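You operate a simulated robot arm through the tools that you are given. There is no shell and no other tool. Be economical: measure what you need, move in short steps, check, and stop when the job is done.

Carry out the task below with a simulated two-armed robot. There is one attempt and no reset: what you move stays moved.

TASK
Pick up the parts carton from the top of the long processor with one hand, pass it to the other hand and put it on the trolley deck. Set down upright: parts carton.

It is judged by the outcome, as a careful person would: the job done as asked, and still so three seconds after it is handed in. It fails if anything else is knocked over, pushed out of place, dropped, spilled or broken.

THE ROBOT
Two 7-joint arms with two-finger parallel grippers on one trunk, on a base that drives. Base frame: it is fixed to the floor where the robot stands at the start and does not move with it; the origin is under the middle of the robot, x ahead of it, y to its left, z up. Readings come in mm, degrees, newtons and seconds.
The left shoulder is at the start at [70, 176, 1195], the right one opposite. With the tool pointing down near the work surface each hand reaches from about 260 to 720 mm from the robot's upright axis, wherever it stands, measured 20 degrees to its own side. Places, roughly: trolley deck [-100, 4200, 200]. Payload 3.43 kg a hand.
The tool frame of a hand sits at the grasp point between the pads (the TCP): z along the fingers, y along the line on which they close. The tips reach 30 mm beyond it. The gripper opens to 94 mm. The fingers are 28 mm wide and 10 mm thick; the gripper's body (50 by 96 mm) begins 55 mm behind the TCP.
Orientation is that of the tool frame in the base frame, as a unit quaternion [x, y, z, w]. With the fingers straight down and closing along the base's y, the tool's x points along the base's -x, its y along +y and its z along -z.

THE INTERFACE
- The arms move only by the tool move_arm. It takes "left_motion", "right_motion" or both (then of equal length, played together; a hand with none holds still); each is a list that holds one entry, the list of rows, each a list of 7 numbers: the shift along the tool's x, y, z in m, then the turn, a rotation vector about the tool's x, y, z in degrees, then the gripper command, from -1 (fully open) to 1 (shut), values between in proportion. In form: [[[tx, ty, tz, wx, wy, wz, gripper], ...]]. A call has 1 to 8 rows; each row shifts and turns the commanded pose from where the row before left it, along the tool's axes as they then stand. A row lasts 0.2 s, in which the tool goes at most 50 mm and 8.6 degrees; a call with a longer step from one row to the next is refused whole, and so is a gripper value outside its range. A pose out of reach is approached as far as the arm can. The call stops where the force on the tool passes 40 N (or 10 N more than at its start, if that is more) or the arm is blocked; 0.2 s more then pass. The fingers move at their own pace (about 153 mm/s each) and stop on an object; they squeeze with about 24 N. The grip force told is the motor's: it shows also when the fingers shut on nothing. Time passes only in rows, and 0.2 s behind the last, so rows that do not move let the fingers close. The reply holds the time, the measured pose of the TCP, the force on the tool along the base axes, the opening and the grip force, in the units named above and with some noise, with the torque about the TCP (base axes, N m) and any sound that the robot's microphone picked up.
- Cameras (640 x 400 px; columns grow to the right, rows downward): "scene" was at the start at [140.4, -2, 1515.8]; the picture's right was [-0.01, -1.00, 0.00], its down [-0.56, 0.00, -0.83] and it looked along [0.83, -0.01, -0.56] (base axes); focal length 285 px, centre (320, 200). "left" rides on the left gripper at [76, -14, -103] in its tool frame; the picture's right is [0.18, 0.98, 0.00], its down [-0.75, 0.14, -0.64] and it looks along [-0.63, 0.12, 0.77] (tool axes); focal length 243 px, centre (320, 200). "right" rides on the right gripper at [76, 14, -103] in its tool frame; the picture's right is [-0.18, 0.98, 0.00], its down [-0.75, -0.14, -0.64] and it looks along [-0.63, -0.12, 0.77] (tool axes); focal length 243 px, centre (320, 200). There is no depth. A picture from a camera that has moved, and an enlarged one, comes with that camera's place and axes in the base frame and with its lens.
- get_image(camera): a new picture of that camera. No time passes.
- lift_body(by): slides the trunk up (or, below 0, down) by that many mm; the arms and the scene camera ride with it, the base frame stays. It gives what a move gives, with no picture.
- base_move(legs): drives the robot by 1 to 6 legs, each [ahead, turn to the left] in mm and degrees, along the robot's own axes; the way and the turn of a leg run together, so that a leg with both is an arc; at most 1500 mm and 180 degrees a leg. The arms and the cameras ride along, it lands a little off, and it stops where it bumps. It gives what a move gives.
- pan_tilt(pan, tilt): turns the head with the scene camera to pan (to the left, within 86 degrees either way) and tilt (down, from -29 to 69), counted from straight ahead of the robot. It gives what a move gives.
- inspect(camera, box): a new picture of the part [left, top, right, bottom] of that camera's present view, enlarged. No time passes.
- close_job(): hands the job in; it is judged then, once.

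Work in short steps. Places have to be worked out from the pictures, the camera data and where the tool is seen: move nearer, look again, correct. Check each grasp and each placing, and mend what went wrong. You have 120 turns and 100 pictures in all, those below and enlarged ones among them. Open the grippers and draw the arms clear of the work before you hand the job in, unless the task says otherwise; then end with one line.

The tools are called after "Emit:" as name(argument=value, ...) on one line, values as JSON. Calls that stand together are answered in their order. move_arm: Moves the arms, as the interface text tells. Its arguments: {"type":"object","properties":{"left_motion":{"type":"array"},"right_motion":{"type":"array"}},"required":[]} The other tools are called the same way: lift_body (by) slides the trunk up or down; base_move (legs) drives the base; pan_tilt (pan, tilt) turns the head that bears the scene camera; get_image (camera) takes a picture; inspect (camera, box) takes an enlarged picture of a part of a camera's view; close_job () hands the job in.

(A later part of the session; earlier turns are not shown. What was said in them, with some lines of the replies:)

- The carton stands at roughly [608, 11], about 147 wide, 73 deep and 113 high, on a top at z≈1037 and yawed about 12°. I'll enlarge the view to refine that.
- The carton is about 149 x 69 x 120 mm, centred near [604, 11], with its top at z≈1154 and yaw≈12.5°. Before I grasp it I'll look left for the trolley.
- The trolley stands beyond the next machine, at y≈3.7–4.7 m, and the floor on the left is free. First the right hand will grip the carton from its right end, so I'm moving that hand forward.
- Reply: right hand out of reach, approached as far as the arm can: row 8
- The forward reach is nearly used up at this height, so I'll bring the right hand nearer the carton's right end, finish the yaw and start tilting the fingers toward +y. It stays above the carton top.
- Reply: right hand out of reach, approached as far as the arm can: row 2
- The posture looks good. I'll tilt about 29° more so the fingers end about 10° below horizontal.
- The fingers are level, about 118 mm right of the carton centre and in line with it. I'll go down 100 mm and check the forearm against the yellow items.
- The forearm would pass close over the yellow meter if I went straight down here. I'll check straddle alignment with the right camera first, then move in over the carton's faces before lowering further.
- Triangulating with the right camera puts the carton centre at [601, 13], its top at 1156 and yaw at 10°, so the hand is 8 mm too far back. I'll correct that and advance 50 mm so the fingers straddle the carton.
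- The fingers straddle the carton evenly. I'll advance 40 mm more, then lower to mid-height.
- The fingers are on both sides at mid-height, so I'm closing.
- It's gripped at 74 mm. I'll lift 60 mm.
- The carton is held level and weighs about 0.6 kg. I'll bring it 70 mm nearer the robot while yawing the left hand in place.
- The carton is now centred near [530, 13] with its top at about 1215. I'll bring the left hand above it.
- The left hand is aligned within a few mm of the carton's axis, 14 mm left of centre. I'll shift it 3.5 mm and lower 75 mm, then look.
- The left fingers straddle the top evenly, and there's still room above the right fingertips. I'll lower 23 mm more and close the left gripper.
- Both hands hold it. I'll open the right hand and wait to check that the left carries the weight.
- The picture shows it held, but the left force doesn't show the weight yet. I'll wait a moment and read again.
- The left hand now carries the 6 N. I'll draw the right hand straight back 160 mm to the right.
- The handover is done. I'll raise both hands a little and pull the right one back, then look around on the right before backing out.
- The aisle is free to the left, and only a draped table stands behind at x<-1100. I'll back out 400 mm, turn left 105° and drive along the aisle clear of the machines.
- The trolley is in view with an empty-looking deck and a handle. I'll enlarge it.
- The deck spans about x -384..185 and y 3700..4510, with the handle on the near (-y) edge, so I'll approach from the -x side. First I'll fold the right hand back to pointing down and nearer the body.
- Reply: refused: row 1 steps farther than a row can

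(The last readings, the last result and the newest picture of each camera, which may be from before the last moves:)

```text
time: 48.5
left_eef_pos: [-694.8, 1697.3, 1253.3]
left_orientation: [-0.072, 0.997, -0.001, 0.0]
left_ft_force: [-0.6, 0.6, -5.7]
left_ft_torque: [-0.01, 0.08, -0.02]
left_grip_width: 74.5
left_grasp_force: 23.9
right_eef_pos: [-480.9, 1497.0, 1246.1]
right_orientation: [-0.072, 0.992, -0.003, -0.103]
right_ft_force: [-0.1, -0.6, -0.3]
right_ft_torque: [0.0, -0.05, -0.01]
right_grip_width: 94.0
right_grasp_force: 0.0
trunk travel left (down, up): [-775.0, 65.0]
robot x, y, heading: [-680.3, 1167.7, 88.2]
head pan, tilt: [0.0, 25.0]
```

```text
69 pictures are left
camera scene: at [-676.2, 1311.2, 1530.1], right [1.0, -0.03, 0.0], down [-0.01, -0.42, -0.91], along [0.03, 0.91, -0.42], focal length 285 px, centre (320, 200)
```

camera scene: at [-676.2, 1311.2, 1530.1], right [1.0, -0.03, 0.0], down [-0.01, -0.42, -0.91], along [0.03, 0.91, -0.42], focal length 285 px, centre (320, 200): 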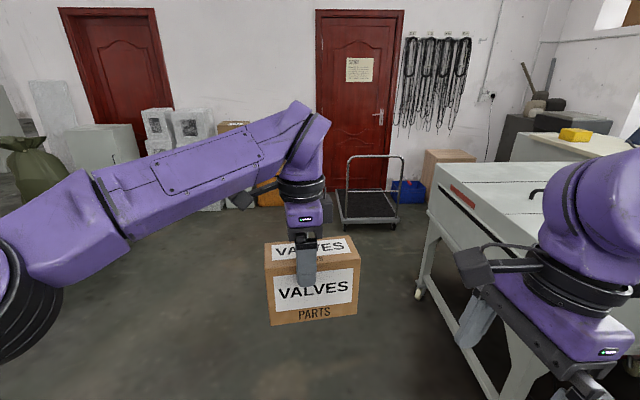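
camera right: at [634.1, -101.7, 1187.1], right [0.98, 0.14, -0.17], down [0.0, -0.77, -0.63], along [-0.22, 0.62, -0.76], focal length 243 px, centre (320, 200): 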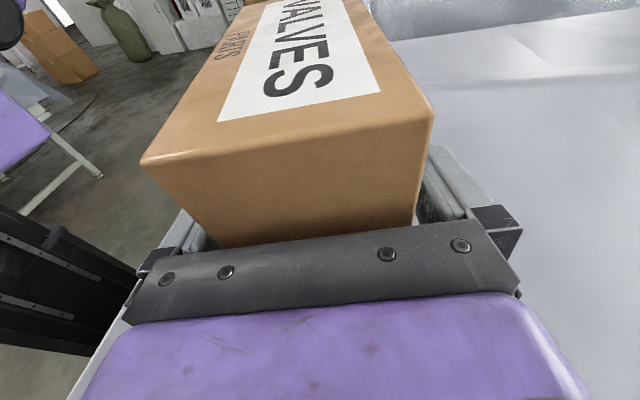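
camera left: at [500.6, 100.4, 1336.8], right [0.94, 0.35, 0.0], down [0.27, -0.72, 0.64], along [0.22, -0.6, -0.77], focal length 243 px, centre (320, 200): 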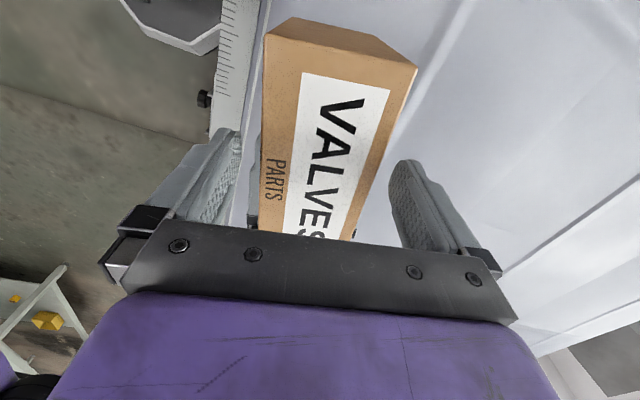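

The right hand is folded well enough. I'll drive 1500 mm toward the trolley's left side and look at the surroundings.

Emit:
base_move(legs=[[0, 4], [1450, 0]])

Emit:
pan_tilt(pan=35, tilt=25)

Emit:
get_image(camera="scene")

Emit:
pan_tilt(pan=-25, tilt=30)

Emit:
get_image(camera="scene")

```text
time: 56.3
left_eef_pos: [-779.2, 3161.5, 1253.4]
left_orientation: [-0.103, 0.995, 0.001, -0.001]
left_ft_force: [0.0, -0.9, -6.4]
left_ft_torque: [-0.01, 0.11, 0.02]
left_grip_width: 74.4
left_grasp_force: 24.3
right_eef_pos: [-553.7, 2976.4, 1247.7]
right_orientation: [-0.103, 0.989, -0.005, -0.105]
right_ft_force: [0.0, 0.0, 0.1]
right_ft_torque: [0.04, 0.01, 0.04]
right_grip_width: 94.0
right_grasp_force: 0.1
trunk travel left (down, up): [-775.0, 65.0]
robot x, y, heading: [-737.3, 2634.6, 91.8]
head pan, tilt: [0.0, 25.0]
```

```text
time: 57.3
left_eef_pos: [-779.7, 3162.6, 1251.8]
left_orientation: [-0.103, 0.995, -0.001, 0.0]
left_ft_force: [0.5, 0.1, -5.9]
left_ft_torque: [-0.03, 0.1, -0.03]
left_grip_width: 74.2
left_grasp_force: 23.9
right_eef_pos: [-554.5, 2976.3, 1247.1]
right_orientation: [-0.105, 0.989, -0.007, -0.105]
right_ft_force: [0.7, 0.3, 0.1]
right_ft_torque: [0.0, 0.0, 0.02]
right_grip_width: 93.9
right_grasp_force: 0.1
trunk travel left (down, up): [-775.0, 65.0]
robot x, y, heading: [-735.3, 2635.9, 91.9]
head pan, tilt: [35.0, 25.0]
```

```text
68 pictures are left
camera scene: at [-789.9, 2759.8, 1530.1], right [0.8, 0.6, 0.0], down [0.25, -0.34, -0.91], along [-0.54, 0.72, -0.42], focal length 285 px, centre (320, 200)
```

scene: 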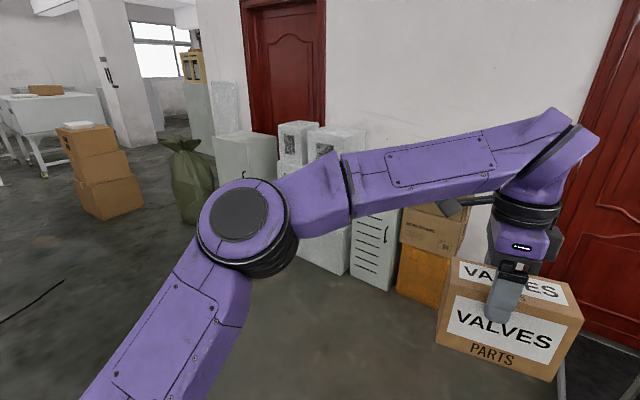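

```text
time: 58.6
left_eef_pos: [-778.6, 3163.0, 1252.5]
left_orientation: [-0.103, 0.995, -0.001, 0.0]
left_ft_force: [-0.4, -0.2, -5.0]
left_ft_torque: [-0.01, 0.08, -0.01]
left_grip_width: 74.5
left_grasp_force: 23.5
right_eef_pos: [-553.4, 2976.3, 1247.6]
right_orientation: [-0.105, 0.989, -0.007, -0.104]
right_ft_force: [-0.2, 1.0, -0.8]
right_ft_torque: [-0.02, -0.01, 0.0]
right_grip_width: 94.0
right_grasp_force: 0.0
trunk travel left (down, up): [-775.0, 65.0]
robot x, y, heading: [-735.8, 2630.6, 92.0]
head pan, tilt: [-25.0, 30.0]
```

```text
67 pictures are left
camera scene: at [-699.3, 2769.4, 1522.1], right [0.92, -0.39, 0.0], down [-0.2, -0.46, -0.87], along [0.34, 0.8, -0.5], focal length 285 px, centre (320, 200)
```

scene: 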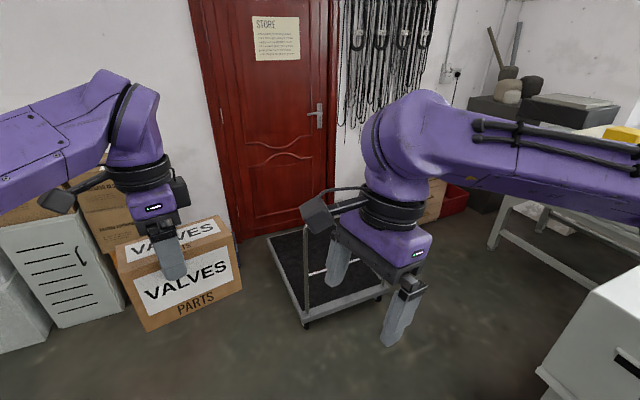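

The nearby boxes are no higher than about 0.8 m, below my raised elbows. I'll drive up beside the trolley, then turn right to face its long side.

Emit:
base_move(legs=[[0, 2.8], [1420, 0]])

Emit:
pan_tilt(pan=-60, tilt=45)

Emit:
get_image(camera="scene")

```text
time: 66.0
left_eef_pos: [-940.4, 4571.9, 1253.5]
left_orientation: [-0.134, 0.991, -0.001, 0.0]
left_ft_force: [0.1, -0.1, -6.1]
left_ft_torque: [-0.03, 0.04, -0.02]
left_grip_width: 74.5
left_grasp_force: 24.1
right_eef_pos: [-703.2, 4399.9, 1247.5]
right_orientation: [-0.136, 0.985, -0.009, -0.104]
right_ft_force: [0.0, -0.7, -0.5]
right_ft_torque: [-0.03, 0.0, 0.02]
right_grip_width: 94.1
right_grasp_force: 0.0
trunk travel left (down, up): [-775.0, 65.0]
robot x, y, heading: [-862.8, 4050.9, 95.8]
head pan, tilt: [-25.0, 30.0]
```

```text
time: 67.1
left_eef_pos: [-940.6, 4572.4, 1251.9]
left_orientation: [-0.134, 0.991, -0.001, -0.001]
left_ft_force: [0.4, 0.1, -5.7]
left_ft_torque: [-0.05, 0.05, -0.01]
left_grip_width: 74.3
left_grasp_force: 24.2
right_eef_pos: [-703.7, 4401.3, 1247.3]
right_orientation: [-0.135, 0.985, -0.009, -0.105]
right_ft_force: [0.9, 0.2, 0.7]
right_ft_torque: [0.02, -0.01, -0.02]
right_grip_width: 93.8
right_grasp_force: 0.2
trunk travel left (down, up): [-775.0, 65.0]
robot x, y, heading: [-864.1, 4050.7, 95.7]
head pan, tilt: [-60.0, 45.0]
```

```text
66 pictures are left
camera scene: at [-799.0, 4147.2, 1499.5], right [0.58, -0.81, 0.0], down [-0.57, -0.41, -0.71], along [0.58, 0.41, -0.71], focal length 285 px, centre (320, 200)
```

scene: 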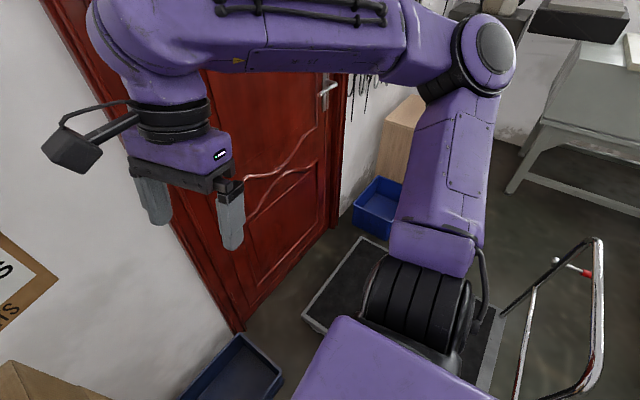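

The way is clear above the low items, so I'm turning right to face the trolley.

Emit:
base_move(legs=[[0, -95.7]])

Emit:
pan_tilt(pan=0, tilt=50)

Emit:
get_image(camera="scene")

Emit:
pan_tilt(pan=70, tilt=50)

Emit:
get_image(camera="scene")

```text
time: 71.5
left_eef_pos: [-333.4, 4078.0, 1253.4]
left_orientation: [0.643, 0.766, -0.001, 0.0]
left_ft_force: [-0.5, 0.8, -5.5]
left_ft_torque: [0.1, 0.02, -0.01]
left_grip_width: 74.5
left_grasp_force: 24.1
right_eef_pos: [-526.5, 3857.6, 1246.1]
right_orientation: [0.639, 0.762, 0.07, -0.077]
right_ft_force: [-0.2, 0.1, -0.8]
right_ft_torque: [-0.02, 0.02, 0.02]
right_grip_width: 93.9
right_grasp_force: 0.0
trunk travel left (down, up): [-775.0, 65.0]
robot x, y, heading: [-862.9, 4046.7, -0.1]
head pan, tilt: [-60.0, 45.0]
```

```text
time: 72.8
left_eef_pos: [-333.5, 4076.8, 1253.4]
left_orientation: [0.644, 0.765, -0.001, -0.001]
left_ft_force: [-0.4, -1.0, -5.7]
left_ft_torque: [0.08, 0.02, -0.02]
left_grip_width: 74.3
left_grasp_force: 23.8
right_eef_pos: [-527.5, 3857.3, 1247.0]
right_orientation: [0.637, 0.763, 0.07, -0.077]
right_ft_force: [-0.5, -0.4, -0.3]
right_ft_torque: [0.0, -0.01, -0.01]
right_grip_width: 94.2
right_grasp_force: 0.0
trunk travel left (down, up): [-775.0, 65.0]
robot x, y, heading: [-858.5, 4047.7, -0.0]
head pan, tilt: [0.0, 50.0]
```

```text
65 pictures are left
camera scene: at [-732.2, 4048.9, 1492.5], right [0.0, -1.0, 0.0], down [-0.77, 0.0, -0.64], along [0.64, 0.0, -0.77], focal length 285 px, centre (320, 200)
```

scene: 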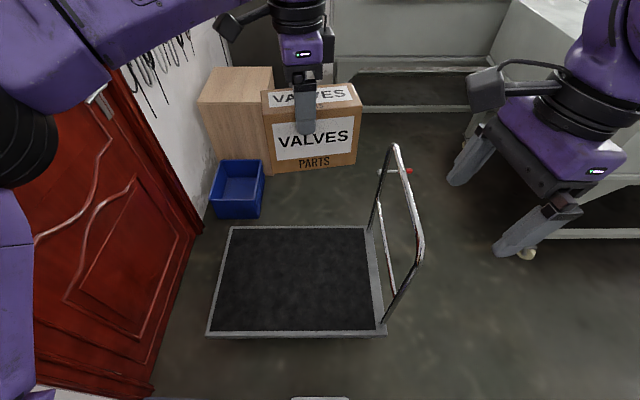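

```text
time: 74.2
left_eef_pos: [-334.4, 4078.5, 1252.6]
left_orientation: [0.644, 0.765, -0.001, -0.001]
left_ft_force: [0.4, -0.7, -6.1]
left_ft_torque: [0.04, 0.03, 0.03]
left_grip_width: 74.5
left_grasp_force: 24.3
right_eef_pos: [-526.7, 3857.8, 1245.7]
right_orientation: [0.638, 0.763, 0.071, -0.077]
right_ft_force: [-0.9, -0.4, 0.6]
right_ft_torque: [0.01, -0.02, -0.04]
right_grip_width: 94.2
right_grasp_force: 0.0
trunk travel left (down, up): [-775.0, 65.0]
robot x, y, heading: [-859.8, 4052.1, 0.1]
head pan, tilt: [70.0, 50.0]
```

```text
64 pictures are left
camera scene: at [-782.8, 4121.3, 1492.6], right [0.94, -0.34, 0.0], down [-0.26, -0.72, -0.64], along [0.22, 0.6, -0.77], focal length 285 px, centre (320, 200)
```

scene: 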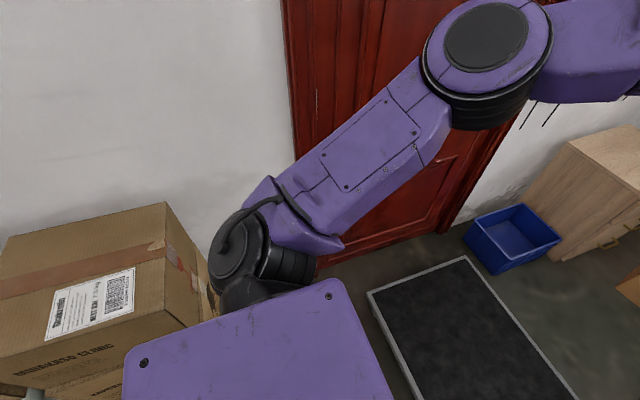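

The deck lies right ahead, about x -400..143 and y 3770..4525. I'll pull the right hand back 80 mm more to stay clear of the handle, then lower the trunk part way.

Emit:
move_arm(right_motion=[[[0, -0.02, 0, 0, 0, 0, -1], [0, -0.02, 0, 0, 0, 0, -1], [0, -0.02, 0, 0, 0, 0, -1], [0, -0.02, 0, 0, 0, 0, -1]]])

Emit:
lift_body(by=-300)

Emit:
pan_tilt(pan=-35, tilt=40)

Emit:
get_image(camera="scene")

Emit:
pan_tilt(pan=45, tilt=40)

Emit:
get_image(camera="scene")

```text
time: 75.2
left_eef_pos: [-334.0, 4076.5, 1253.8]
left_orientation: [0.643, 0.766, 0.0, -0.001]
left_ft_force: [-0.4, 0.4, -6.9]
left_ft_torque: [0.06, -0.02, -0.01]
left_grip_width: 74.5
left_grasp_force: 24.3
right_eef_pos: [-556.3, 3865.1, 1230.4]
right_orientation: [0.638, 0.763, 0.071, -0.077]
right_ft_force: [-0.4, -0.3, -0.1]
right_ft_torque: [-0.01, 0.0, -0.02]
right_grip_width: 93.9
right_grasp_force: 0.1
right hand out of reach, approached as far as the arm can: row 2, 3, 4
trunk travel left (down, up): [-775.0, 65.0]
robot x, y, heading: [-862.2, 4048.6, 0.1]
head pan, tilt: [70.0, 50.0]
```

```text
time: 78.2
left_eef_pos: [-334.6, 4078.2, 953.3]
left_orientation: [0.644, 0.765, -0.001, 0.0]
left_ft_force: [-0.7, -0.4, -4.9]
left_ft_torque: [0.1, 0.03, 0.01]
left_grip_width: 74.4
left_grasp_force: 23.3
right_eef_pos: [-555.9, 3864.7, 931.3]
right_orientation: [0.638, 0.763, 0.071, -0.077]
right_ft_force: [0.2, -0.4, -0.3]
right_ft_torque: [0.02, -0.01, -0.01]
right_grip_width: 94.0
right_grasp_force: 0.0
trunk travel left (down, up): [-475.0, 365.0]
robot x, y, heading: [-865.3, 4049.8, 0.0]
head pan, tilt: [70.0, 50.0]
```

```text
time: 80.0
left_eef_pos: [-334.5, 4077.8, 952.4]
left_orientation: [0.644, 0.765, -0.001, -0.001]
left_ft_force: [0.3, 0.8, -5.7]
left_ft_torque: [0.03, 0.03, -0.02]
left_grip_width: 74.2
left_grasp_force: 23.7
right_eef_pos: [-556.1, 3864.7, 930.0]
right_orientation: [0.638, 0.763, 0.07, -0.078]
right_ft_force: [-0.2, 0.1, 0.3]
right_ft_torque: [-0.01, 0.01, -0.04]
right_grip_width: 93.8
right_grasp_force: 0.0
trunk travel left (down, up): [-475.0, 365.0]
robot x, y, heading: [-860.0, 4046.7, 0.4]
head pan, tilt: [-35.0, 40.0]
```

```text
63 pictures are left
camera scene: at [-739.7, 4000.3, 1206.7], right [-0.57, -0.82, 0.0], down [-0.53, 0.37, -0.77], along [0.63, -0.44, -0.64], focal length 285 px, centre (320, 200)
```

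scene: 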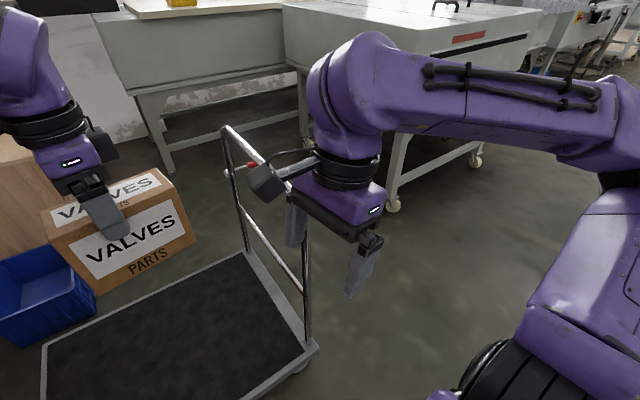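

```text
time: 81.6
left_eef_pos: [-334.6, 4077.7, 952.5]
left_orientation: [0.643, 0.765, -0.001, 0.0]
left_ft_force: [0.1, 0.6, -6.2]
left_ft_torque: [0.11, 0.02, 0.01]
left_grip_width: 74.3
left_grasp_force: 24.3
right_eef_pos: [-556.1, 3864.0, 930.2]
right_orientation: [0.638, 0.763, 0.07, -0.077]
right_ft_force: [-0.4, 0.6, 0.4]
right_ft_torque: [0.01, 0.0, -0.05]
right_grip_width: 94.0
right_grasp_force: 0.1
trunk travel left (down, up): [-475.0, 365.0]
robot x, y, heading: [-863.9, 4048.0, 0.1]
head pan, tilt: [45.0, 40.0]
```

```text
62 pictures are left
camera scene: at [-749.3, 4109.1, 1206.7], right [0.71, -0.71, 0.0], down [-0.46, -0.45, -0.77], along [0.54, 0.54, -0.64], focal length 285 px, centre (320, 200)
```

scene: 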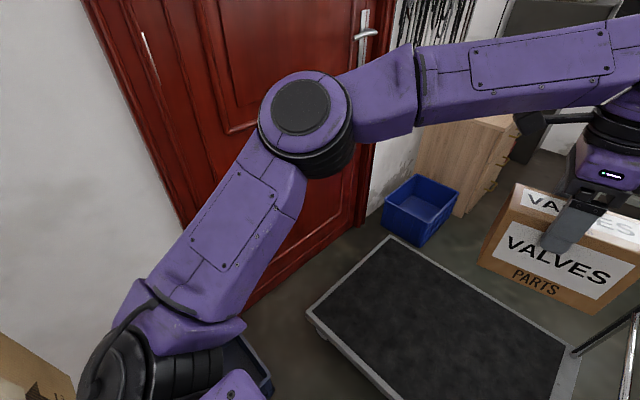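

There's clearance to the handle, door and boxes. I'm lowering further.

Emit:
lift_body(by=-300)

Emit:
get_image(camera="scene")

Emit:
pan_tilt(pan=0, tilt=40)

Emit:
get_image(camera="scene")

```text
time: 84.6
left_eef_pos: [-333.8, 4077.2, 653.2]
left_orientation: [0.644, 0.765, -0.001, -0.001]
left_ft_force: [-0.3, -0.3, -5.8]
left_ft_torque: [0.08, -0.03, 0.01]
left_grip_width: 74.4
left_grasp_force: 24.6
right_eef_pos: [-555.7, 3865.0, 630.7]
right_orientation: [0.638, 0.763, 0.07, -0.078]
right_ft_force: [-0.2, 1.0, 0.6]
right_ft_torque: [0.0, 0.02, 0.0]
right_grip_width: 94.1
right_grasp_force: 0.1
trunk travel left (down, up): [-175.0, 665.0]
robot x, y, heading: [-861.0, 4049.9, 0.1]
head pan, tilt: [45.0, 40.0]
```

```text
61 pictures are left
camera scene: at [-749.7, 4109.2, 906.8], right [0.71, -0.71, 0.0], down [-0.45, -0.45, -0.77], along [0.54, 0.54, -0.64], focal length 285 px, centre (320, 200)
```

scene: 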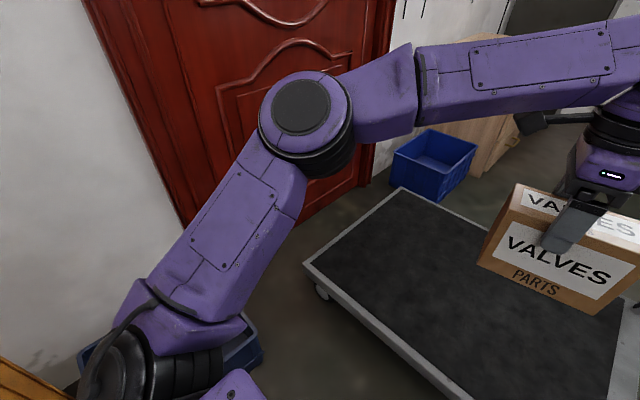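

```text
time: 85.7
left_eef_pos: [-334.5, 4077.0, 653.6]
left_orientation: [0.644, 0.765, -0.001, 0.0]
left_ft_force: [0.1, 0.1, -4.9]
left_ft_torque: [0.11, 0.06, -0.03]
left_grip_width: 74.5
left_grasp_force: 24.4
right_eef_pos: [-556.6, 3864.4, 630.6]
right_orientation: [0.638, 0.763, 0.07, -0.077]
right_ft_force: [-0.2, -1.1, 0.5]
right_ft_torque: [-0.01, -0.01, 0.0]
right_grip_width: 94.0
right_grasp_force: 0.0
trunk travel left (down, up): [-175.0, 665.0]
robot x, y, heading: [-861.6, 4048.7, 0.6]
head pan, tilt: [0.0, 40.0]
```

```text
60 pictures are left
camera scene: at [-724.6, 4049.2, 906.7], right [0.0, -1.0, 0.0], down [-0.64, 0.0, -0.77], along [0.77, 0.0, -0.64], focal length 285 px, centre (320, 200)
```

scene: 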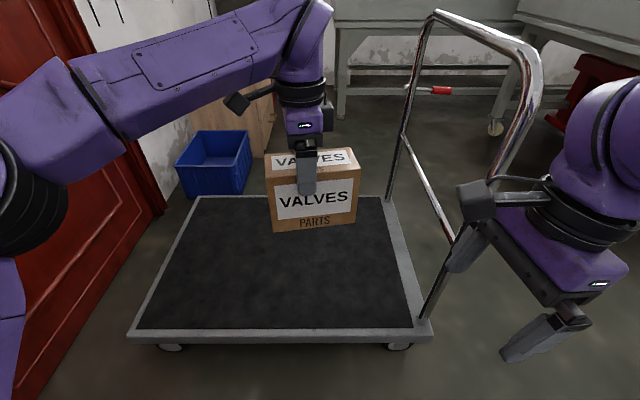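

The deck below is empty. I'll lower the last 160 mm, then move the carton forward and left over the middle of the near half of the deck.

Emit:
lift_body(by=-160)

Emit:
move_arm(left_motion=[[[0.021, 0.024, 0, 0, 0, 0, 1], [0.021, 0.024, 0, 0, 0, 0, 1], [0.021, 0.024, 0, 0, 0, 0, 1], [0.021, 0.024, 0, 0, 0, 0, 1], [0, 0, 0.02, 0, 0, 0, 1], [0, 0, 0.02, 0, 0, 0, 1], [0, 0, 0.02, 0, 0, 0, 1], [0, 0, 0.02, 0, 0, 0, 1]]])

Emit:
get_image(camera="scene")

Emit:
get_image(camera="left")

```text
time: 87.5
left_eef_pos: [-334.1, 4076.6, 492.6]
left_orientation: [0.643, 0.766, -0.001, -0.001]
left_ft_force: [0.1, -0.1, -5.6]
left_ft_torque: [0.09, 0.01, 0.03]
left_grip_width: 74.5
left_grasp_force: 24.2
right_eef_pos: [-556.6, 3864.4, 471.1]
right_orientation: [0.638, 0.763, 0.07, -0.077]
right_ft_force: [0.4, -0.2, 0.1]
right_ft_torque: [-0.02, 0.0, -0.03]
right_grip_width: 93.9
right_grasp_force: 0.0
trunk travel left (down, up): [-15.0, 825.0]
robot x, y, heading: [-863.2, 4051.7, 0.1]
head pan, tilt: [0.0, 40.0]
```

```text
time: 89.3
left_eef_pos: [-254.5, 4177.1, 412.4]
left_orientation: [0.643, 0.766, 0.0, 0.0]
left_ft_force: [-0.7, -0.1, -5.8]
left_ft_torque: [0.11, 0.02, 0.01]
left_grip_width: 74.3
left_grasp_force: 24.5
right_eef_pos: [-557.7, 3864.6, 470.8]
right_orientation: [0.638, 0.763, 0.07, -0.077]
right_ft_force: [-0.1, -0.1, 0.5]
right_ft_torque: [-0.02, -0.02, 0.04]
right_grip_width: 93.9
right_grasp_force: 0.0
trunk travel left (down, up): [-15.0, 825.0]
robot x, y, heading: [-859.5, 4050.1, 0.0]
head pan, tilt: [0.0, 40.0]
```

```text
59 pictures are left
camera scene: at [-724.7, 4049.2, 746.7], right [0.0, -1.0, 0.0], down [-0.64, 0.0, -0.77], along [0.77, 0.0, -0.64], focal length 285 px, centre (320, 200)
```

scene: 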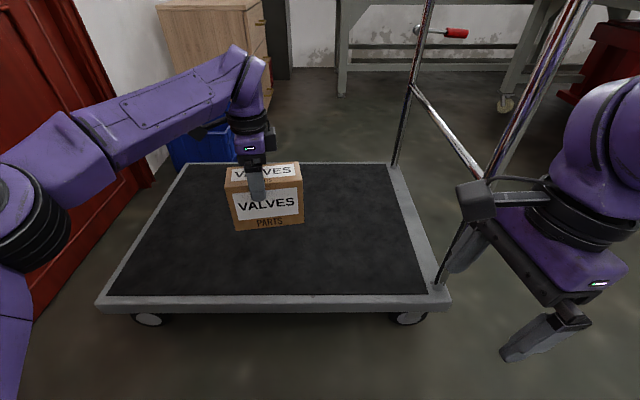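

```text
58 pictures are left
camera left: at [-281.6, 4249.0, 515.3], right [0.94, 0.35, 0.0], down [0.27, -0.72, 0.64], along [0.22, -0.6, -0.77], focal length 243 px, centre (320, 200)
```

left: 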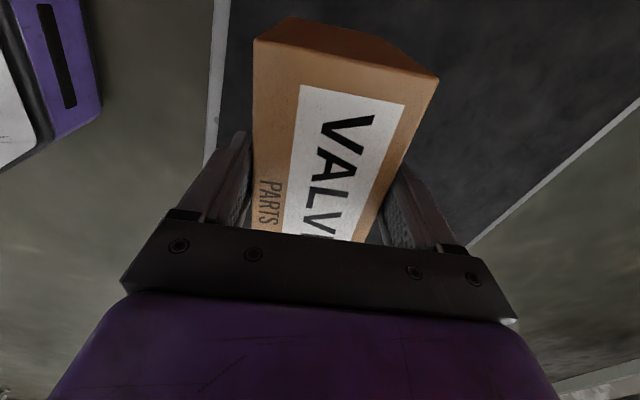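

The carton hangs level over the deck with its bottom at about z 296. I'm lowering gently.

Emit:
move_arm(left_motion=[[[0, 0, 0.01, 0, 0, 0, 1], [0, 0, 0.01, 0, 0, 0, 1], [0, 0, 0.01, 0, 0, 0, 1], [0, 0, 0.01, 0, 0, 0, 1], [0, 0, 0.01, 0, 0, 0, 1], [0, 0, 0.01, 0, 0, 0, 1], [0, 0, 0.01, 0, 0, 0, 1], [0, 0, 0.01, 0, 0, 0, 1]]])

Emit:
inspect(camera="scene", box=[180, 120, 350, 280])

```text
time: 91.1
left_eef_pos: [-254.1, 4177.0, 334.2]
left_orientation: [0.642, 0.767, 0.0, -0.001]
left_ft_force: [0.7, 0.2, -5.3]
left_ft_torque: [0.1, 0.02, -0.02]
left_grip_width: 74.3
left_grasp_force: 24.6
right_eef_pos: [-556.1, 3864.6, 470.6]
right_orientation: [0.638, 0.763, 0.071, -0.077]
right_ft_force: [-0.2, -0.9, 0.1]
right_ft_torque: [0.01, -0.03, -0.03]
right_grip_width: 94.0
right_grasp_force: 0.1
trunk travel left (down, up): [-15.0, 825.0]
robot x, y, heading: [-861.3, 4052.9, 0.0]
head pan, tilt: [0.0, 40.0]
```

```text
2.50 times, centred on (265, 200) of scene
camera zoom: at [-724.7, 4049.2, 746.7], right [0.0, -1.0, 0.0], down [-0.64, 0.0, -0.77], along [0.77, 0.0, -0.64], focal length 712 px, centre (458, 200)
```

zoom: 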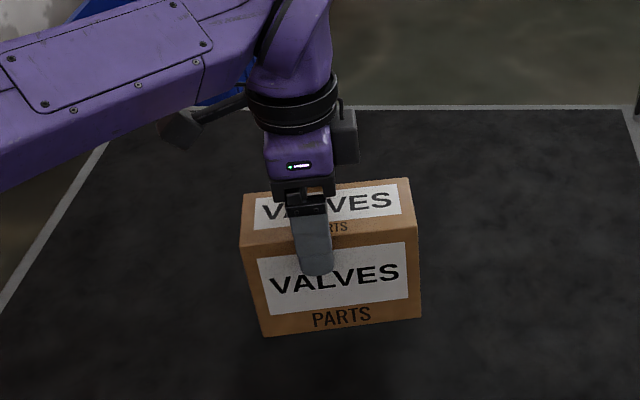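

There's no contact yet, and the remaining gap is about 18–25 mm. I'll continue in 3 mm steps.

Emit:
move_arm(left_motion=[[[0, 0, 0.003, 0, 0, 0, 1], [0, 0, 0.003, 0, 0, 0, 1], [0, 0, 0.003, 0, 0, 0, 1], [0, 0, 0.003, 0, 0, 0, 1], [0, 0, 0.002, 0, 0, 0, 1]]])

```text
time: 92.3
left_eef_pos: [-255.4, 4177.2, 318.3]
left_orientation: [0.644, 0.765, -0.001, -0.001]
left_ft_force: [-0.1, 0.2, -6.4]
left_ft_torque: [0.09, 0.02, 0.03]
left_grip_width: 74.6
left_grasp_force: 23.7
right_eef_pos: [-556.3, 3864.1, 471.1]
right_orientation: [0.638, 0.763, 0.07, -0.078]
right_ft_force: [0.2, -0.2, 0.7]
right_ft_torque: [-0.02, 0.0, -0.01]
right_grip_width: 93.9
right_grasp_force: 0.1
trunk travel left (down, up): [-15.0, 825.0]
robot x, y, heading: [-860.9, 4048.6, 0.4]
head pan, tilt: [0.0, 40.0]
```

There's still no contact, so I'll go on in 2 mm steps.

Emit:
move_arm(left_motion=[[[0, 0, 0.002, 0, 0, 0, 1], [0, 0, 0.002, 0, 0, 0, 1], [0, 0, 0.002, 0, 0, 0, 1]]])

Emit:
inspect(camera="scene", box=[180, 120, 350, 280])

```text
time: 93.1
left_eef_pos: [-254.8, 4177.9, 312.9]
left_orientation: [0.644, 0.765, 0.0, 0.0]
left_ft_force: [-0.7, 0.0, -6.9]
left_ft_torque: [0.09, -0.01, 0.0]
left_grip_width: 74.4
left_grasp_force: 23.5
right_eef_pos: [-556.9, 3863.9, 470.8]
right_orientation: [0.638, 0.763, 0.071, -0.077]
right_ft_force: [0.6, -0.3, 0.0]
right_ft_torque: [0.02, 0.0, -0.02]
right_grip_width: 94.1
right_grasp_force: 0.1
trunk travel left (down, up): [-15.0, 825.0]
robot x, y, heading: [-864.2, 4048.4, -0.1]
head pan, tilt: [0.0, 40.0]
```

```text
2.50 times, centred on (265, 200) of scene
camera zoom: at [-724.7, 4049.2, 746.7], right [0.0, -1.0, 0.0], down [-0.64, 0.0, -0.77], along [0.77, 0.0, -0.64], focal length 712 px, centre (458, 200)
```

zoom: 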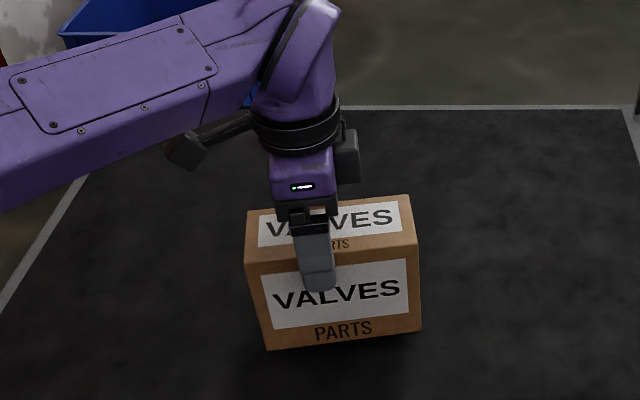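

Optically the bottom is about 10 mm above the deck. I'll keep descending slowly while watching the force.

Emit:
move_arm(left_motion=[[[0, 0, 0.002, 0, 0, 0, 1], [0, 0, 0.002, 0, 0, 0, 1], [0, 0, 0.002, 0, 0, 0, 1]]])

```text
time: 93.9
left_eef_pos: [-254.9, 4177.4, 306.7]
left_orientation: [0.644, 0.765, -0.001, -0.001]
left_ft_force: [0.4, -0.4, -5.4]
left_ft_torque: [0.06, 0.02, 0.0]
left_grip_width: 74.4
left_grasp_force: 24.3
right_eef_pos: [-554.7, 3864.8, 469.7]
right_orientation: [0.638, 0.763, 0.071, -0.077]
right_ft_force: [0.0, -0.3, 0.8]
right_ft_torque: [0.0, 0.02, -0.01]
right_grip_width: 94.3
right_grasp_force: 0.1
trunk travel left (down, up): [-15.0, 825.0]
robot x, y, heading: [-863.6, 4048.3, 0.3]
head pan, tilt: [0.0, 40.0]
```

Still free, so another 4 mm.

Emit:
move_arm(left_motion=[[[0, 0, 0.002, 0, 0, 0, 1], [0, 0, 0.002, 0, 0, 0, 1]]])

Emit:
inspect(camera="scene", box=[180, 120, 350, 280])

```text
time: 94.5
left_eef_pos: [-255.1, 4177.5, 302.6]
left_orientation: [0.644, 0.765, -0.001, 0.0]
left_ft_force: [-0.5, 0.1, -6.5]
left_ft_torque: [0.09, -0.01, 0.01]
left_grip_width: 74.4
left_grasp_force: 24.0
right_eef_pos: [-557.5, 3864.6, 470.4]
right_orientation: [0.638, 0.763, 0.071, -0.078]
right_ft_force: [-0.4, 0.3, 0.4]
right_ft_torque: [0.0, 0.01, 0.0]
right_grip_width: 93.9
right_grasp_force: 0.0
trunk travel left (down, up): [-15.0, 825.0]
robot x, y, heading: [-861.8, 4044.8, 0.2]
head pan, tilt: [0.0, 40.0]
```

```text
2.50 times, centred on (265, 200) of scene
camera zoom: at [-724.7, 4049.2, 746.7], right [0.0, -1.0, 0.0], down [-0.64, 0.0, -0.77], along [0.77, 0.0, -0.64], focal length 712 px, centre (458, 200)
```

zoom: 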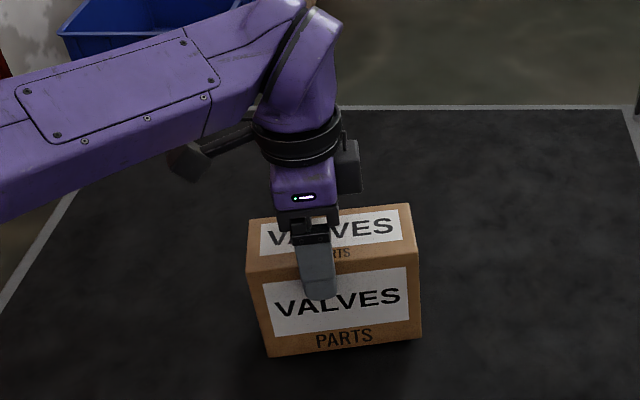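

No contact yet, so I'll go another 5 mm in small steps.

Emit:
move_arm(left_motion=[[[0, 0, 0.0015, 0, 0, 0, 1], [0, 0, 0.0015, 0, 0, 0, 1], [0, 0, 0.0015, 0, 0, 0, 1]]])

```text
time: 95.3
left_eef_pos: [-254.3, 4177.6, 297.5]
left_orientation: [0.643, 0.766, -0.001, -0.001]
left_ft_force: [0.9, -0.1, -5.4]
left_ft_torque: [0.11, -0.01, 0.0]
left_grip_width: 74.4
left_grasp_force: 23.9
right_eef_pos: [-555.9, 3864.8, 472.7]
right_orientation: [0.637, 0.763, 0.07, -0.078]
right_ft_force: [-0.3, 0.0, -0.2]
right_ft_torque: [-0.02, 0.0, 0.03]
right_grip_width: 93.9
right_grasp_force: 0.0
trunk travel left (down, up): [-15.0, 825.0]
robot x, y, heading: [-861.6, 4049.7, 0.1]
head pan, tilt: [0.0, 40.0]
```

Emit:
move_arm(left_motion=[[[0, 0, 0.0015, 0, 0, 0, 1], [0, 0, 0.0015, 0, 0, 0, 1], [0, 0, 0.0015, 0, 0, 0, 1], [0, 0, 0.0015, 0, 0, 0, 1]]])

Emit:
inspect(camera="scene", box=[180, 120, 350, 280])

```text
time: 96.3
left_eef_pos: [-255.6, 4178.5, 291.5]
left_orientation: [0.644, 0.765, -0.001, -0.001]
left_ft_force: [-0.5, -0.1, -5.9]
left_ft_torque: [0.06, 0.02, -0.03]
left_grip_width: 74.3
left_grasp_force: 23.8
right_eef_pos: [-555.6, 3865.5, 470.7]
right_orientation: [0.637, 0.763, 0.07, -0.078]
right_ft_force: [0.8, -0.4, -0.9]
right_ft_torque: [-0.03, 0.0, -0.02]
right_grip_width: 94.0
right_grasp_force: 0.2
trunk travel left (down, up): [-15.0, 825.0]
robot x, y, heading: [-865.6, 4051.1, 0.2]
head pan, tilt: [0.0, 40.0]
```

```text
2.50 times, centred on (265, 200) of scene
camera zoom: at [-724.7, 4049.2, 746.7], right [0.0, -1.0, 0.0], down [-0.64, 0.0, -0.77], along [0.77, 0.0, -0.64], focal length 712 px, centre (458, 200)
```

zoom: 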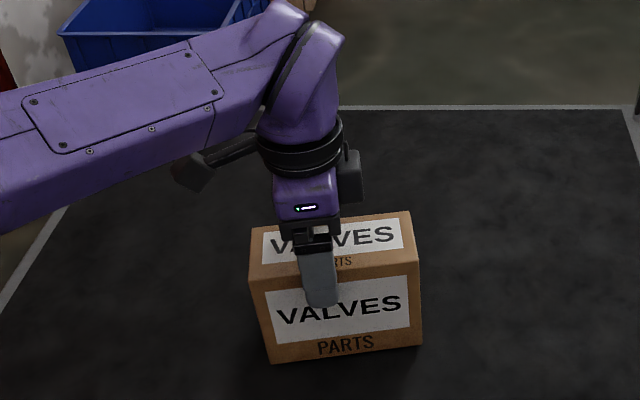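

Two-view geometry puts the deck nearer z≈180 than 200, so I keep going slowly.

Emit:
move_arm(left_motion=[[[0, 0, 0.0015, 0, 0, 0, 1], [0, 0, 0.0015, 0, 0, 0, 1], [0, 0, 0.0015, 0, 0, 0, 1], [0, 0, 0.0015, 0, 0, 0, 1]]])

```text
time: 97.3
left_eef_pos: [-253.5, 4176.4, 286.4]
left_orientation: [0.644, 0.765, -0.001, -0.001]
left_ft_force: [-0.1, -0.3, -4.5]
left_ft_torque: [0.07, 0.0, 0.0]
left_grip_width: 74.3
left_grasp_force: 23.8
right_eef_pos: [-556.2, 3864.7, 470.3]
right_orientation: [0.638, 0.763, 0.07, -0.078]
right_ft_force: [-0.2, -1.0, 1.6]
right_ft_torque: [0.02, 0.0, 0.01]
right_grip_width: 94.0
right_grasp_force: 0.1
trunk travel left (down, up): [-15.0, 825.0]
robot x, y, heading: [-858.3, 4048.4, 0.1]
head pan, tilt: [0.0, 40.0]
```

Emit:
move_arm(left_motion=[[[0, 0, 0.0015, 0, 0, 0, 1], [0, 0, 0.0015, 0, 0, 0, 1], [0, 0, 0.0015, 0, 0, 0, 1], [0, 0, 0.0015, 0, 0, 0, 1]]])

Emit:
inspect(camera="scene", box=[180, 120, 350, 280])

```text
time: 98.3
left_eef_pos: [-253.9, 4177.5, 284.4]
left_orientation: [0.643, 0.766, 0.001, 0.003]
left_ft_force: [4.0, 1.9, 20.4]
left_ft_torque: [-0.01, 0.1, -0.01]
left_grip_width: 74.6
left_grasp_force: 23.9
right_eef_pos: [-557.0, 3864.4, 470.9]
right_orientation: [0.638, 0.763, 0.072, -0.077]
right_ft_force: [-0.1, 0.3, -0.8]
right_ft_torque: [0.0, 0.01, 0.01]
right_grip_width: 94.1
right_grasp_force: 0.1
trunk travel left (down, up): [-15.0, 825.0]
robot x, y, heading: [-860.9, 4048.8, 0.3]
head pan, tilt: [0.0, 40.0]
```

```text
2.50 times, centred on (265, 200) of scene
camera zoom: at [-726.7, 4048.8, 747.5], right [0.0, -1.0, 0.0], down [-0.64, 0.0, -0.77], along [0.77, 0.0, -0.64], focal length 712 px, centre (458, 200)
```

zoom: 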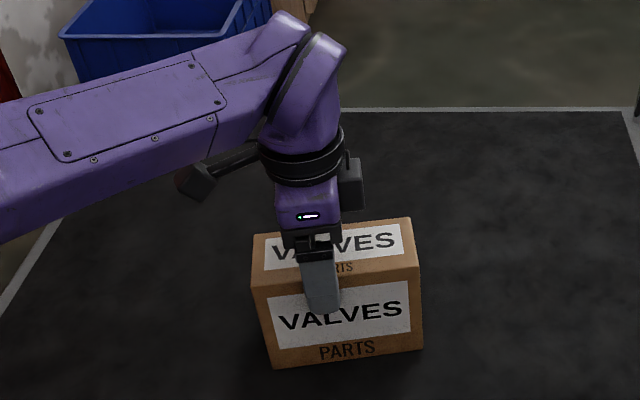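

Contact: it's on the deck at TCP z≈285, pressed with about 26 N. I'll ease up 3 mm to unload and then open.

Emit:
move_arm(left_motion=[[[0, 0, -0.0015, 0, 0, 0, 1], [0, 0, -0.0015, 0, 0, 0, 1], [0, 0, 0, 0, 0, 0, 1]]])

```text
time: 99.1
left_eef_pos: [-254.7, 4176.9, 284.1]
left_orientation: [0.644, 0.765, 0.001, -0.001]
left_ft_force: [5.2, -0.5, 9.0]
left_ft_torque: [-0.15, -0.49, 0.1]
left_grip_width: 74.4
left_grasp_force: 24.0
right_eef_pos: [-557.5, 3864.6, 471.4]
right_orientation: [0.637, 0.764, 0.07, -0.078]
right_ft_force: [0.3, -0.8, 0.5]
right_ft_torque: [-0.02, 0.03, 0.0]
right_grip_width: 94.1
right_grasp_force: 0.0
trunk travel left (down, up): [-15.0, 825.0]
robot x, y, heading: [-860.4, 4051.4, -0.0]
head pan, tilt: [0.0, 40.0]
```

It's firmly resting with a light load, so I'm opening the left gripper.

Emit:
move_arm(left_motion=[[[0, 0, 0, 0, 0, 0, 0.5], [0, 0, 0, 0, 0, 0, 0], [0, 0, 0, 0, 0, 0, -0.5], [0, 0, 0, 0, 0, 0, -1], [0, 0, 0, 0, 0, 0, -1]]])

Emit:
inspect(camera="scene", box=[180, 120, 350, 280])

Emit:
get_image(camera="left")

```text
time: 100.3
left_eef_pos: [-254.4, 4176.9, 283.9]
left_orientation: [0.643, 0.766, 0.0, -0.001]
left_ft_force: [-0.1, -0.1, -0.6]
left_ft_torque: [0.01, -0.02, 0.06]
left_grip_width: 94.0
left_grasp_force: 0.1
right_eef_pos: [-557.3, 3864.1, 471.1]
right_orientation: [0.638, 0.763, 0.071, -0.077]
right_ft_force: [-0.7, 1.0, 0.5]
right_ft_torque: [-0.04, 0.05, 0.01]
right_grip_width: 93.9
right_grasp_force: 0.0
trunk travel left (down, up): [-15.0, 825.0]
robot x, y, heading: [-855.7, 4050.5, 0.2]
head pan, tilt: [0.0, 40.0]
```

```text
2.50 times, centred on (265, 200) of scene
camera zoom: at [-725.2, 4049.1, 746.8], right [0.0, -1.0, 0.0], down [-0.64, 0.0, -0.77], along [0.77, 0.0, -0.64], focal length 712 px, centre (458, 200)
```

zoom: 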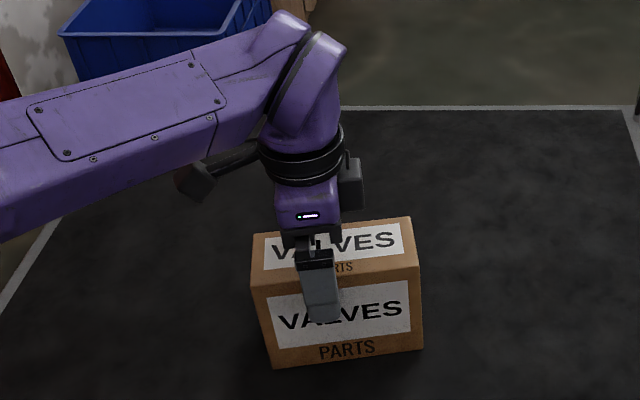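

```text
51 pictures are left
camera left: at [-282.9, 4248.9, 386.1], right [0.94, 0.35, 0.0], down [0.27, -0.72, 0.64], along [0.22, -0.6, -0.77], focal length 243 px, centre (320, 200)
```

left: 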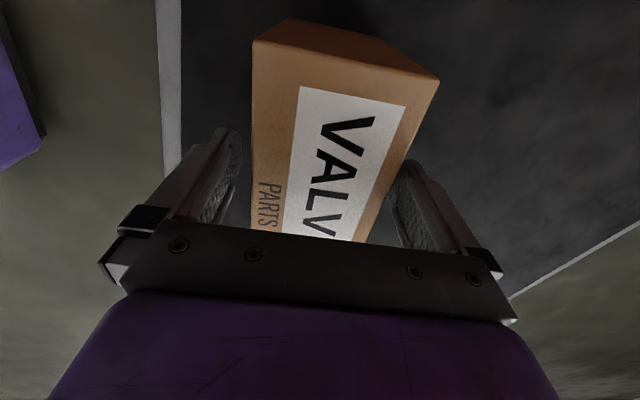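

The carton stands upright with open fingers clear on both sides. I'll withdraw the left hand straight up.

Emit:
move_arm(left_motion=[[[0, 0, -0.01, 0, 0, 0, -1], [0, 0, -0.02, 0, 0, 0, -1], [0, 0, -0.03, 0, 0, 0, -1], [0, 0, -0.03, 0, 0, 0, -1], [0, 0, -0.03, 0, 0, 0, -1], [0, 0, -0.03, 0, 0, 0, -1], [0, 0, -0.03, 0, 0, 0, -1], [0, 0, -0.02, 0, 0, 0, -1]]])

Emit:
get_image(camera="scene")

```text
time: 102.1
left_eef_pos: [-256.0, 4177.7, 484.6]
left_orientation: [0.643, 0.766, -0.001, -0.001]
left_ft_force: [-0.2, -0.4, 0.1]
left_ft_torque: [-0.02, 0.02, -0.01]
left_grip_width: 93.9
left_grasp_force: 0.1
right_eef_pos: [-556.6, 3864.7, 470.9]
right_orientation: [0.637, 0.763, 0.071, -0.077]
right_ft_force: [-0.9, 0.2, 0.2]
right_ft_torque: [-0.01, 0.0, 0.01]
right_grip_width: 94.0
right_grasp_force: 0.0
trunk travel left (down, up): [-15.0, 825.0]
robot x, y, heading: [-861.5, 4050.3, 0.2]
head pan, tilt: [0.0, 40.0]
```

```text
50 pictures are left
camera scene: at [-725.1, 4049.2, 746.8], right [0.0, -1.0, 0.0], down [-0.64, 0.0, -0.77], along [0.77, 0.0, -0.64], focal length 285 px, centre (320, 200)
```

scene: 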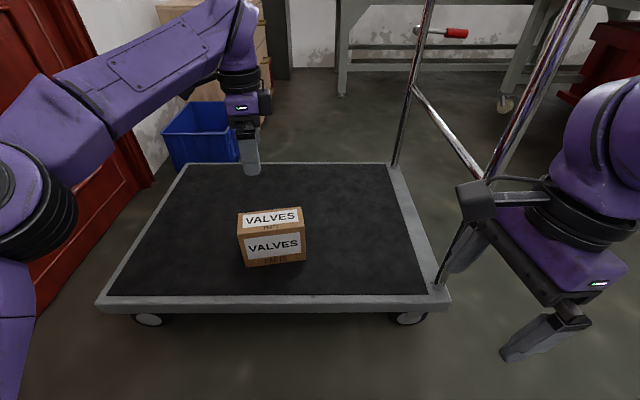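

The carton stands upright on the deck. I'll raise the trunk to draw both arms well clear, then take a final look.

Emit:
lift_body(by=300)

Emit:
get_image(camera="scene")

```text
time: 105.1
left_eef_pos: [-255.9, 4177.9, 784.5]
left_orientation: [0.643, 0.766, 0.001, 0.0]
left_ft_force: [-0.7, 1.0, -0.3]
left_ft_torque: [0.0, 0.01, 0.03]
left_grip_width: 94.1
left_grasp_force: 0.0
right_eef_pos: [-556.0, 3863.8, 771.0]
right_orientation: [0.638, 0.763, 0.072, -0.077]
right_ft_force: [-0.3, 0.4, 0.3]
right_ft_torque: [-0.03, 0.0, -0.03]
right_grip_width: 93.9
right_grasp_force: 0.0
trunk travel left (down, up): [-315.0, 525.0]
robot x, y, heading: [-859.7, 4047.9, 0.2]
head pan, tilt: [0.0, 40.0]
```

```text
49 pictures are left
camera scene: at [-725.0, 4049.1, 1046.8], right [0.0, -1.0, 0.0], down [-0.64, 0.0, -0.77], along [0.77, 0.0, -0.64], focal length 285 px, centre (320, 200)
```

scene: 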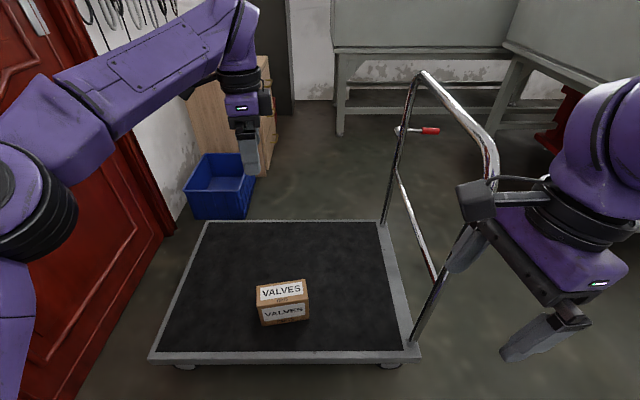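

The carton is upright and stable, the grippers are open and the arms are clear, so I'm handing in.

Emit:
close_job()

```text
The job is handed in.
```

The parts carton was picked up with the right hand, passed to the left hand in mid-air, and set down upright on the trolley deck; nothing else was seen to be disturbed.
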